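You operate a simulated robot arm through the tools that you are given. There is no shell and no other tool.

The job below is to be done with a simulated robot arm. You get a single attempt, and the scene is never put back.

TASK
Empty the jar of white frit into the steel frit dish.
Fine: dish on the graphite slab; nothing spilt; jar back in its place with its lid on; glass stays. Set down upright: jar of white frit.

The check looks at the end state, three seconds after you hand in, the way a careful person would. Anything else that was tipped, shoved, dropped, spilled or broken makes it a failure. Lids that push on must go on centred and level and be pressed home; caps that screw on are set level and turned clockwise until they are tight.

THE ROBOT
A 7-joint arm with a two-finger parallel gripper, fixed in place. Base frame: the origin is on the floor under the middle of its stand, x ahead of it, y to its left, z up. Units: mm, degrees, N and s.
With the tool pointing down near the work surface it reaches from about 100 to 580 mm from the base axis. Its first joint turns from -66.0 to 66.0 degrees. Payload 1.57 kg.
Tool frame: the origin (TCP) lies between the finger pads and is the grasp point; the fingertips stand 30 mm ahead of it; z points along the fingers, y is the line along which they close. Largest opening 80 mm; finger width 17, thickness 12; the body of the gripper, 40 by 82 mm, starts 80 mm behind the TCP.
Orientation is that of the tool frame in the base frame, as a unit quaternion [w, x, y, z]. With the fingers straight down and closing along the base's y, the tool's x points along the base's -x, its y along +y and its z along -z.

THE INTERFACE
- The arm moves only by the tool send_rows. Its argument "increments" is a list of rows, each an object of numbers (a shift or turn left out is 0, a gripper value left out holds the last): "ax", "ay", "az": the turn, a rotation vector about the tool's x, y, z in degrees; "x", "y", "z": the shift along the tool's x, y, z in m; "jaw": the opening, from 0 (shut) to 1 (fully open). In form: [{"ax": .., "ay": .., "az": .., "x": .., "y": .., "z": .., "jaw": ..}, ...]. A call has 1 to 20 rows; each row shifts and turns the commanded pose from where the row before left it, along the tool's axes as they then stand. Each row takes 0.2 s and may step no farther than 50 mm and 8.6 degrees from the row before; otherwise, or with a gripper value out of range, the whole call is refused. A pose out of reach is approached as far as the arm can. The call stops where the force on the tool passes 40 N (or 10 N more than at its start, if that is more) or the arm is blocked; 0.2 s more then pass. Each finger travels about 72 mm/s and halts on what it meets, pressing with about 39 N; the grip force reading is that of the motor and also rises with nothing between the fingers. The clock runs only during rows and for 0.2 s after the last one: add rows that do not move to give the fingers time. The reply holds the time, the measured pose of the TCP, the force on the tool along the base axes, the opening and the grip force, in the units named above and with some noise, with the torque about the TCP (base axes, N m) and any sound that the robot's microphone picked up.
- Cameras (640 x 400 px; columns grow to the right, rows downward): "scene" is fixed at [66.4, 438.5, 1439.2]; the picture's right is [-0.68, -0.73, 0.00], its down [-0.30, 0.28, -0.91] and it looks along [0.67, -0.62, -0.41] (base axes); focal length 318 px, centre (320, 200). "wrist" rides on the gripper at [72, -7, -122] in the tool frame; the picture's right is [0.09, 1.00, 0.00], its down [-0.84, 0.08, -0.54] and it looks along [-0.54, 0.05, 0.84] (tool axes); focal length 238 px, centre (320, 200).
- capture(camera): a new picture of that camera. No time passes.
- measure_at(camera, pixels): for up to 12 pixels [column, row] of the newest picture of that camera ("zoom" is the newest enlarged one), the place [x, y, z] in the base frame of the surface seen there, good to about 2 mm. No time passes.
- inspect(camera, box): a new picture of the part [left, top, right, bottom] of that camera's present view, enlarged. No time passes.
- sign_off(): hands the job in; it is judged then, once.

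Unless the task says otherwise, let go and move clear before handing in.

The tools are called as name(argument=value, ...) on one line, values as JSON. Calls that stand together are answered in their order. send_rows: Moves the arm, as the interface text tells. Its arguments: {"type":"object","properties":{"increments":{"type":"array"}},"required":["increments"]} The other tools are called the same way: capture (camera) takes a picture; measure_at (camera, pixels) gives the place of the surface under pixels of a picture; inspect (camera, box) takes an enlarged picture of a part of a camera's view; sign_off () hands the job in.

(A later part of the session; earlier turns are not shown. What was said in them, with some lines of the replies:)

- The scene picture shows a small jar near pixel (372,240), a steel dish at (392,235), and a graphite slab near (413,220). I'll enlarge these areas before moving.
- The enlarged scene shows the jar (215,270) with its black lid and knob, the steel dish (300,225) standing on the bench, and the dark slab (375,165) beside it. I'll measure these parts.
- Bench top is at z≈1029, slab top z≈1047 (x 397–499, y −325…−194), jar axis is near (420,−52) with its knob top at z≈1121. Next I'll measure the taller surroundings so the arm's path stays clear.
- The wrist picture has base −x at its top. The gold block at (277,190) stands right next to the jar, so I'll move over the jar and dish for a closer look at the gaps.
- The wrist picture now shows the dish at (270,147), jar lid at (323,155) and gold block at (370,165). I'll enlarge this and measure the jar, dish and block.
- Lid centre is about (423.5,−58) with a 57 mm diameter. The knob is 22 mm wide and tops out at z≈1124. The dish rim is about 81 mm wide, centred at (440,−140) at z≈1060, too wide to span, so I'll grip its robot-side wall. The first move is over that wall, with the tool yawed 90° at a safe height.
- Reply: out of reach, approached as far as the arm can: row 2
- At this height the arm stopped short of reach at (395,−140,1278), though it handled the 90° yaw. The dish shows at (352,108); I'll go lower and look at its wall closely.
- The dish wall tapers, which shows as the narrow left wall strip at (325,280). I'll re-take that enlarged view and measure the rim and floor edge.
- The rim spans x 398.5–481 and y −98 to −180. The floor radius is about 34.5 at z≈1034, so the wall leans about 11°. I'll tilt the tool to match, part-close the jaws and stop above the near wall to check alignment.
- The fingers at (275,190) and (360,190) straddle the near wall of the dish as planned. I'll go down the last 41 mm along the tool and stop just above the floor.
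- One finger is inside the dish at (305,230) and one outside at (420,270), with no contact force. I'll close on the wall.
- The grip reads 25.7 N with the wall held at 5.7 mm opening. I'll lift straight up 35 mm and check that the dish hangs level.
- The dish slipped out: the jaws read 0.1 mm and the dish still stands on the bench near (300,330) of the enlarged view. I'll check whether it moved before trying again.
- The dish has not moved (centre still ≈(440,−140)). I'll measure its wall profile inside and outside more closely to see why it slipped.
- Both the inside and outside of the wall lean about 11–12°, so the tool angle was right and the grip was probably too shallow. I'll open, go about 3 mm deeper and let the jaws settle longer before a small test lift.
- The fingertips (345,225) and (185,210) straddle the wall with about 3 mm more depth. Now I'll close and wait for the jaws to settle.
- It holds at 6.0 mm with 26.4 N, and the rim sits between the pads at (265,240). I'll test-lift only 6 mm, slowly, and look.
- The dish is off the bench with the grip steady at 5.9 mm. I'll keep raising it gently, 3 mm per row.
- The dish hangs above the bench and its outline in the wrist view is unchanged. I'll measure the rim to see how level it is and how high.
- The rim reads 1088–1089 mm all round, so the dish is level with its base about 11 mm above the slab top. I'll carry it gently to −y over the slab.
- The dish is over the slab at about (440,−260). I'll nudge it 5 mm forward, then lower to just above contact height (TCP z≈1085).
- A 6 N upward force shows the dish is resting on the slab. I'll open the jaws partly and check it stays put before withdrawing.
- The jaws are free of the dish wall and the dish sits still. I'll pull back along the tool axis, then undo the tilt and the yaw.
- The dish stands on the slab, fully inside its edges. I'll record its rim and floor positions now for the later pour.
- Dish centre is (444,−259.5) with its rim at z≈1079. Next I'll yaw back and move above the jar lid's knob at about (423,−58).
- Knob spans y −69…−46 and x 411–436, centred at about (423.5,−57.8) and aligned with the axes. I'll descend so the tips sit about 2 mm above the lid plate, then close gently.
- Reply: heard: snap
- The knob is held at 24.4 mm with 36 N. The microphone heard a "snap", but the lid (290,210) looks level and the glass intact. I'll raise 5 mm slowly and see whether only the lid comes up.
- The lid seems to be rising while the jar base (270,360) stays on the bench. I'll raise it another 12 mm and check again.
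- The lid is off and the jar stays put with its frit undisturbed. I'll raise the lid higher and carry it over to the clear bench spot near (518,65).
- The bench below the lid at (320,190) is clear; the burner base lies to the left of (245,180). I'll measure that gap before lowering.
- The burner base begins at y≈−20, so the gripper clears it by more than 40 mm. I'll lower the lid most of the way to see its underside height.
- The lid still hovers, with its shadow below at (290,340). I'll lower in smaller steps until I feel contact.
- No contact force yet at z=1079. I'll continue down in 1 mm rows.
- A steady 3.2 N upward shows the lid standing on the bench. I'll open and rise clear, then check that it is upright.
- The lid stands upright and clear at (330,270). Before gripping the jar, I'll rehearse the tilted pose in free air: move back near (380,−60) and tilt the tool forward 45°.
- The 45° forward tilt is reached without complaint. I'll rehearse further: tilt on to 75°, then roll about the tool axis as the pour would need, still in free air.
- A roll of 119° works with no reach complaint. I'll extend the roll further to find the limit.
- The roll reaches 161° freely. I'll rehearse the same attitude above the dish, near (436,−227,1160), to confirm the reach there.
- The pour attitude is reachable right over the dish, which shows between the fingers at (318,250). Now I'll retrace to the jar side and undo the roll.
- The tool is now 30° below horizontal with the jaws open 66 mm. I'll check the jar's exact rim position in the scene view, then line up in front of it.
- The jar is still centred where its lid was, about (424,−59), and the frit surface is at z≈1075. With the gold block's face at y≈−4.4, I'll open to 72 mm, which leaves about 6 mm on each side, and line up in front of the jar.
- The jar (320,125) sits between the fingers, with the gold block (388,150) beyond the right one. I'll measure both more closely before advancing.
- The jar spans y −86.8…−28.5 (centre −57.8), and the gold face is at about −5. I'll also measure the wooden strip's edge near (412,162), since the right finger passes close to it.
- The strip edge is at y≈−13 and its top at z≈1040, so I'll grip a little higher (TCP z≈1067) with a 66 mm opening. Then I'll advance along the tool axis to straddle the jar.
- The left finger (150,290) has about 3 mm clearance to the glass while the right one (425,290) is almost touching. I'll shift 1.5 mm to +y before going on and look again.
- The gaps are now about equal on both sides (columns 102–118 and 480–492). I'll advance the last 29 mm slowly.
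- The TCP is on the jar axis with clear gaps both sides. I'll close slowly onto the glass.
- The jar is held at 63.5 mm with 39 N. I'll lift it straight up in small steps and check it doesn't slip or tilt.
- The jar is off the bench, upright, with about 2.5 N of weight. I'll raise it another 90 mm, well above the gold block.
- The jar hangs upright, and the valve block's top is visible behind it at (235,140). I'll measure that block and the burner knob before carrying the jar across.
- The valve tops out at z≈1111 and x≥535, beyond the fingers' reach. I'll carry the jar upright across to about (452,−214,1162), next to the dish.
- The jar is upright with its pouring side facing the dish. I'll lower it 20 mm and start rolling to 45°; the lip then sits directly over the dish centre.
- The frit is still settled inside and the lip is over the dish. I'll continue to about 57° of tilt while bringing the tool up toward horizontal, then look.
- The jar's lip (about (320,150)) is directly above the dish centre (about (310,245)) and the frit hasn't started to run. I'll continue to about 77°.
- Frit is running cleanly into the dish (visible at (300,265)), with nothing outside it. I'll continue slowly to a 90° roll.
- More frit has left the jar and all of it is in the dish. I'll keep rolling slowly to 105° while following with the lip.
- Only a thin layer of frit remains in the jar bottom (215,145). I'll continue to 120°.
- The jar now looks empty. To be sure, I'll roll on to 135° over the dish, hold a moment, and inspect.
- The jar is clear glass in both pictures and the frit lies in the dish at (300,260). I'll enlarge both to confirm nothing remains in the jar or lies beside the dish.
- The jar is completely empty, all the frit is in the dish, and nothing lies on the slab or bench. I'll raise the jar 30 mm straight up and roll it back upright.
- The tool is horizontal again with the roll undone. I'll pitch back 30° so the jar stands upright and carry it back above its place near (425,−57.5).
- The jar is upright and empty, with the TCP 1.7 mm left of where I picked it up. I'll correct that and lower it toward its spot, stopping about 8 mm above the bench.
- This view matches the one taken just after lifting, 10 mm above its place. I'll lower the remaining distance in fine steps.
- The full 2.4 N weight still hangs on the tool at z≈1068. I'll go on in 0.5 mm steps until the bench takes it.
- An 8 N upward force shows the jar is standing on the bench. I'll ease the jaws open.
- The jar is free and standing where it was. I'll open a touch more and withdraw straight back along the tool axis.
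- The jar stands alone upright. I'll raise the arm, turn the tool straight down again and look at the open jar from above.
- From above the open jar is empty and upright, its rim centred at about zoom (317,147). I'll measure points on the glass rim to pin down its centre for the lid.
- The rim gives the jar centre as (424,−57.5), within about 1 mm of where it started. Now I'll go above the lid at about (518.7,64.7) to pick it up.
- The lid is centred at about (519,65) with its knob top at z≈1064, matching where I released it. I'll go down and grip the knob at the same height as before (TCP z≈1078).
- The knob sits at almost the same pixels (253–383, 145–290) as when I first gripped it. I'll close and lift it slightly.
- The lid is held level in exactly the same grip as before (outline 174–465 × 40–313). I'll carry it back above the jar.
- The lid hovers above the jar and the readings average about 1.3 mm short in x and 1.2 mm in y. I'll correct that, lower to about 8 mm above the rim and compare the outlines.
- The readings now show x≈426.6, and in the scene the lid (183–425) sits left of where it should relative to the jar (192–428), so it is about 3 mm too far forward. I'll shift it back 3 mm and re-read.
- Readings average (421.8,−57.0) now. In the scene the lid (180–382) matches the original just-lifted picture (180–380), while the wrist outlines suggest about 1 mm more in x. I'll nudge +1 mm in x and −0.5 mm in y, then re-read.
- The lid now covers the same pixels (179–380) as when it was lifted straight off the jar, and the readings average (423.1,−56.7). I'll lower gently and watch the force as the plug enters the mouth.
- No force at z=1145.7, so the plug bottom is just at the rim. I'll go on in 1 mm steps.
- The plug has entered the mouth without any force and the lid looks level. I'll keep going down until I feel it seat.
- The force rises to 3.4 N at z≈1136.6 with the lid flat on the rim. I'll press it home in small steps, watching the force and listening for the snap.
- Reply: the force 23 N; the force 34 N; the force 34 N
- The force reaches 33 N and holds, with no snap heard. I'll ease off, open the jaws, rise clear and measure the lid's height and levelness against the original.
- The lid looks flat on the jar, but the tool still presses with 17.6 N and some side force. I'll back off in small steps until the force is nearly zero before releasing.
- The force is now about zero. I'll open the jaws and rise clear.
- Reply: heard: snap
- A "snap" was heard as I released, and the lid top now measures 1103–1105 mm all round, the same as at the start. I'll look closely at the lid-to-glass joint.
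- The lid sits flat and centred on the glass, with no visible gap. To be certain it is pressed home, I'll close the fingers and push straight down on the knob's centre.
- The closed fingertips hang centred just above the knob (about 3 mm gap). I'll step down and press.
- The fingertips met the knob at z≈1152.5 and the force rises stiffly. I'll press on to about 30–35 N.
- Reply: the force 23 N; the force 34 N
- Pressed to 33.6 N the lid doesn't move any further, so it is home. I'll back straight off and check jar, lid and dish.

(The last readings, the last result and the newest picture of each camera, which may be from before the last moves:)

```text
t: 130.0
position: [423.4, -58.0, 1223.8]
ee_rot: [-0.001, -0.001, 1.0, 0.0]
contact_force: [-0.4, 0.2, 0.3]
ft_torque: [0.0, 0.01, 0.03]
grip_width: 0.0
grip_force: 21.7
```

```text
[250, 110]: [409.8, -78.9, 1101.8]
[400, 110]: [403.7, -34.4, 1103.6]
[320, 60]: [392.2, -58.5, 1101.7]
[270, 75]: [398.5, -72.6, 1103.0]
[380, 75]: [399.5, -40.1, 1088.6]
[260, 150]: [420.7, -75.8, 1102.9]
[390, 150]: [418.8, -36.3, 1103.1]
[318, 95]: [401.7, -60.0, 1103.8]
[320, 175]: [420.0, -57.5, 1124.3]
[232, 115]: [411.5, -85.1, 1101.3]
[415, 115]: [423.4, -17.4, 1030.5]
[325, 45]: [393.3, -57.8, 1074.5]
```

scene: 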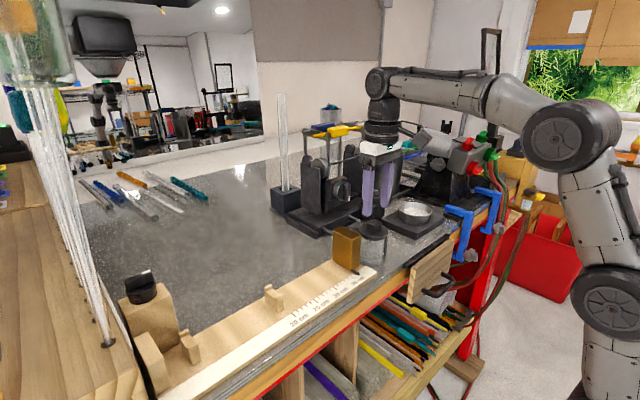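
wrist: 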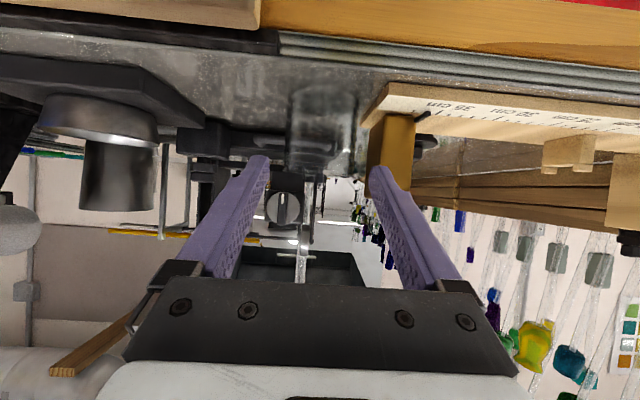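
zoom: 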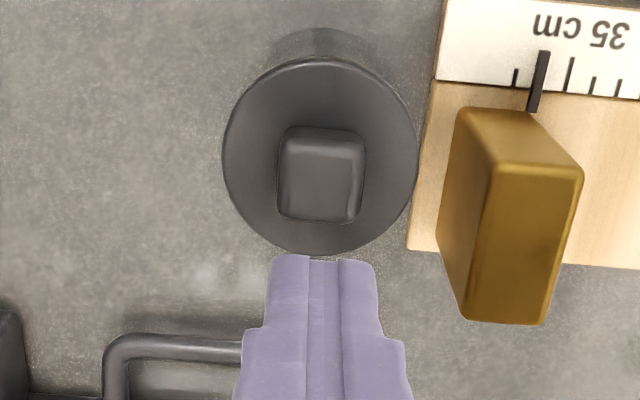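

The lid is level and the knob centred. I'll take the same enlarged view as my very first one, to compare jar and lid positions directly.

inspect(camera="scene", box=[320, 180, 480, 280])

measure_at(camera="zoom", pixels=[[218, 165], [195, 170], [240, 175], [170, 200], [265, 200], [215, 225], [240, 215], [185, 215], [160, 205], [272, 207]])

```text
4.00 times, centred on (400, 230) of scene
```

zoom: 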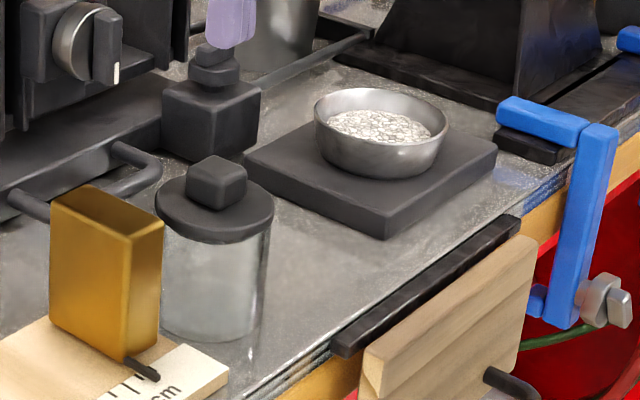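

```text
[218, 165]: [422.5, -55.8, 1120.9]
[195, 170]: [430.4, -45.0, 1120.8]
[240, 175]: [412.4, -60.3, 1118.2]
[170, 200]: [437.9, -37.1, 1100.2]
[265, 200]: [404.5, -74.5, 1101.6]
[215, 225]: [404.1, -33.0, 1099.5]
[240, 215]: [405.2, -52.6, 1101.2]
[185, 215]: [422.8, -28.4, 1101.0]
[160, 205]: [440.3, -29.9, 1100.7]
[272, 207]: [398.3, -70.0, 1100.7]
```

The jar and lid cover the same pixels as in the first picture (lid 155–274, now 155–274), with lid height 1100–1101 as originally read from this camera. I'll check the dish and its surroundings for any stray frit.

inspect(camera="scene", box=[385, 190, 449, 245])

send_rows(increments=[{"x": 0.02, "y": -0.04}, {"x": 0.02, "y": -0.04}, {"x": 0.01, "y": -0.04}, {"y": -0.03}, {}])

capture(camera="wrist")

inspect(camera="wrist", box=[200, 60, 400, 190])

```text
7.27 times, centred on (417, 218) of scene
```

zoom: 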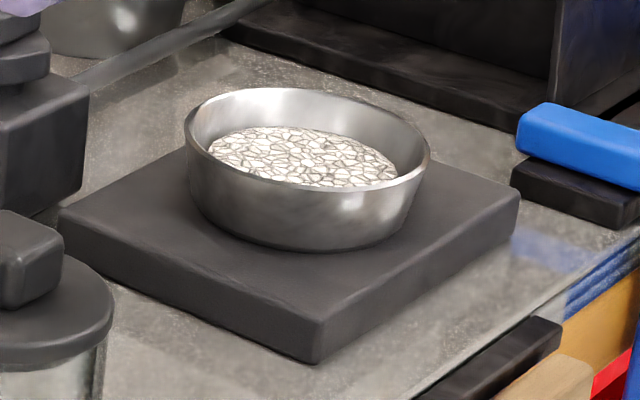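

```text
t: 131.2
position: [369.8, -207.0, 1223.7]
ee_rot: [0.0, 0.0, 1.0, -0.001]
contact_force: [-0.3, 0.2, -0.1]
ft_torque: [0.03, 0.02, 0.0]
grip_width: 0.0
grip_force: 21.0
```

```text
taken
```

wrist: 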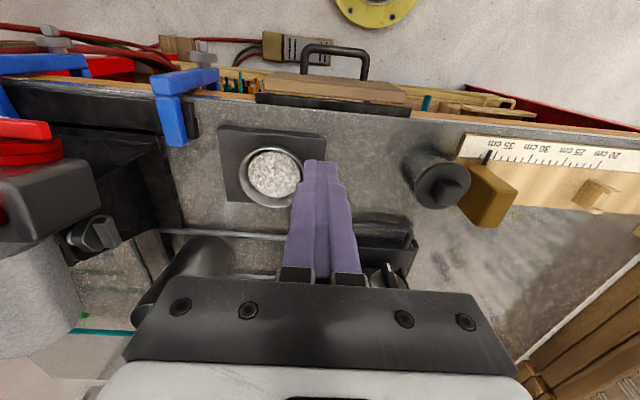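

```text
3.08 times, centred on (300, 125) of wrist
```

zoom: 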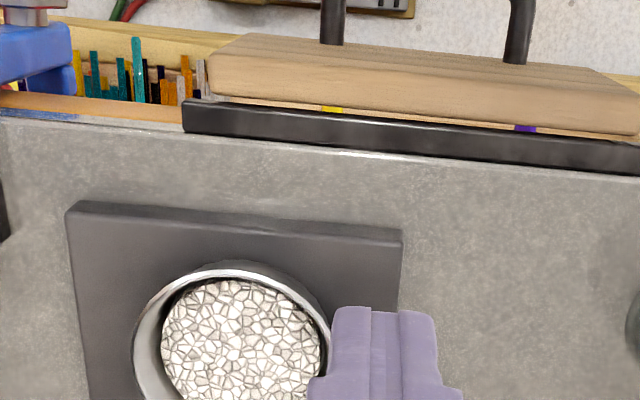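

All the frit lies in the dish, the dish sits within the slab, and bench and slab are clean; the gripper is empty. I'll back off a little further and take one last overall look.

send_rows(increments=[{"x": 0.02, "y": 0.04, "z": -0.02}, {"x": 0.02, "y": 0.04, "z": -0.02}, {"y": 0.03}, {}])

capture(camera="scene")

capture(camera="wrist")

```text
t: 132.2
position: [331.9, -97.6, 1265.2]
ee_rot: [0.0, 0.0, 1.0, 0.0]
contact_force: [-0.2, -0.1, 0.3]
ft_torque: [0.03, 0.01, 0.03]
grip_width: 0.2
grip_force: 21.0
```

```text
taken
```

scene: 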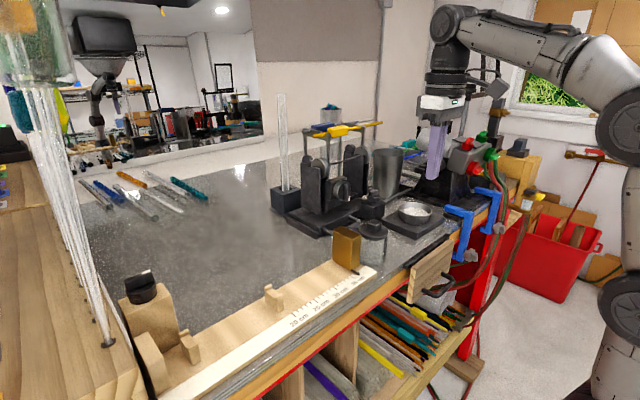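

```text
taken
```

wrist: 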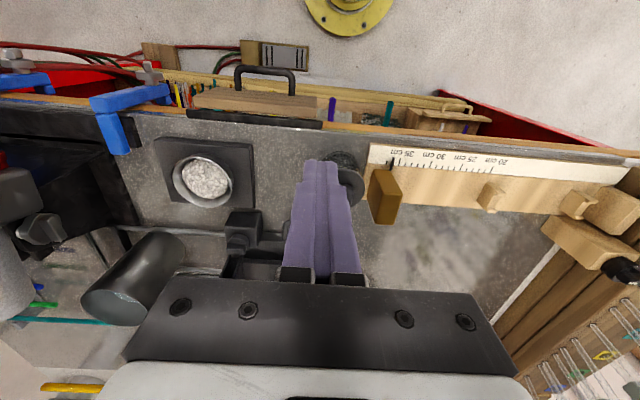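

The last pictures show the dish of frit on the slab (413,212) and the lidded empty jar upright in its place (372,235). The gold block, glass rods and everything else look unmoved, and the arm is clear and holding nothing. I'm handing the job in.

sign_off()

```text
The job is handed in.
```

The white frit is all in the steel dish, and I've handed the job in. The result of the check hasn't come back.

- **Dish:** it stands on the graphite slab, well inside the slab's edges. My first attempt to lift it slipped; the dish did not move, and the second attempt held.
- **Frit:** the jar looked empty in both cameras at the end of the pour. I saw no frit on the slab or bench.
- **Jar:** it is upright in its place, within about 3 mm of where it started.
- **Lid:** it is centred and level at its original height. There was no snap as I pressed it on, but there was one as I let go of it. I then pushed down on the knob to about 34 N and it went no further.
- **Everything else:** the glass rods, the gold block and the burner look unmoved in the last pictures. The arm is clear and holding nothing.
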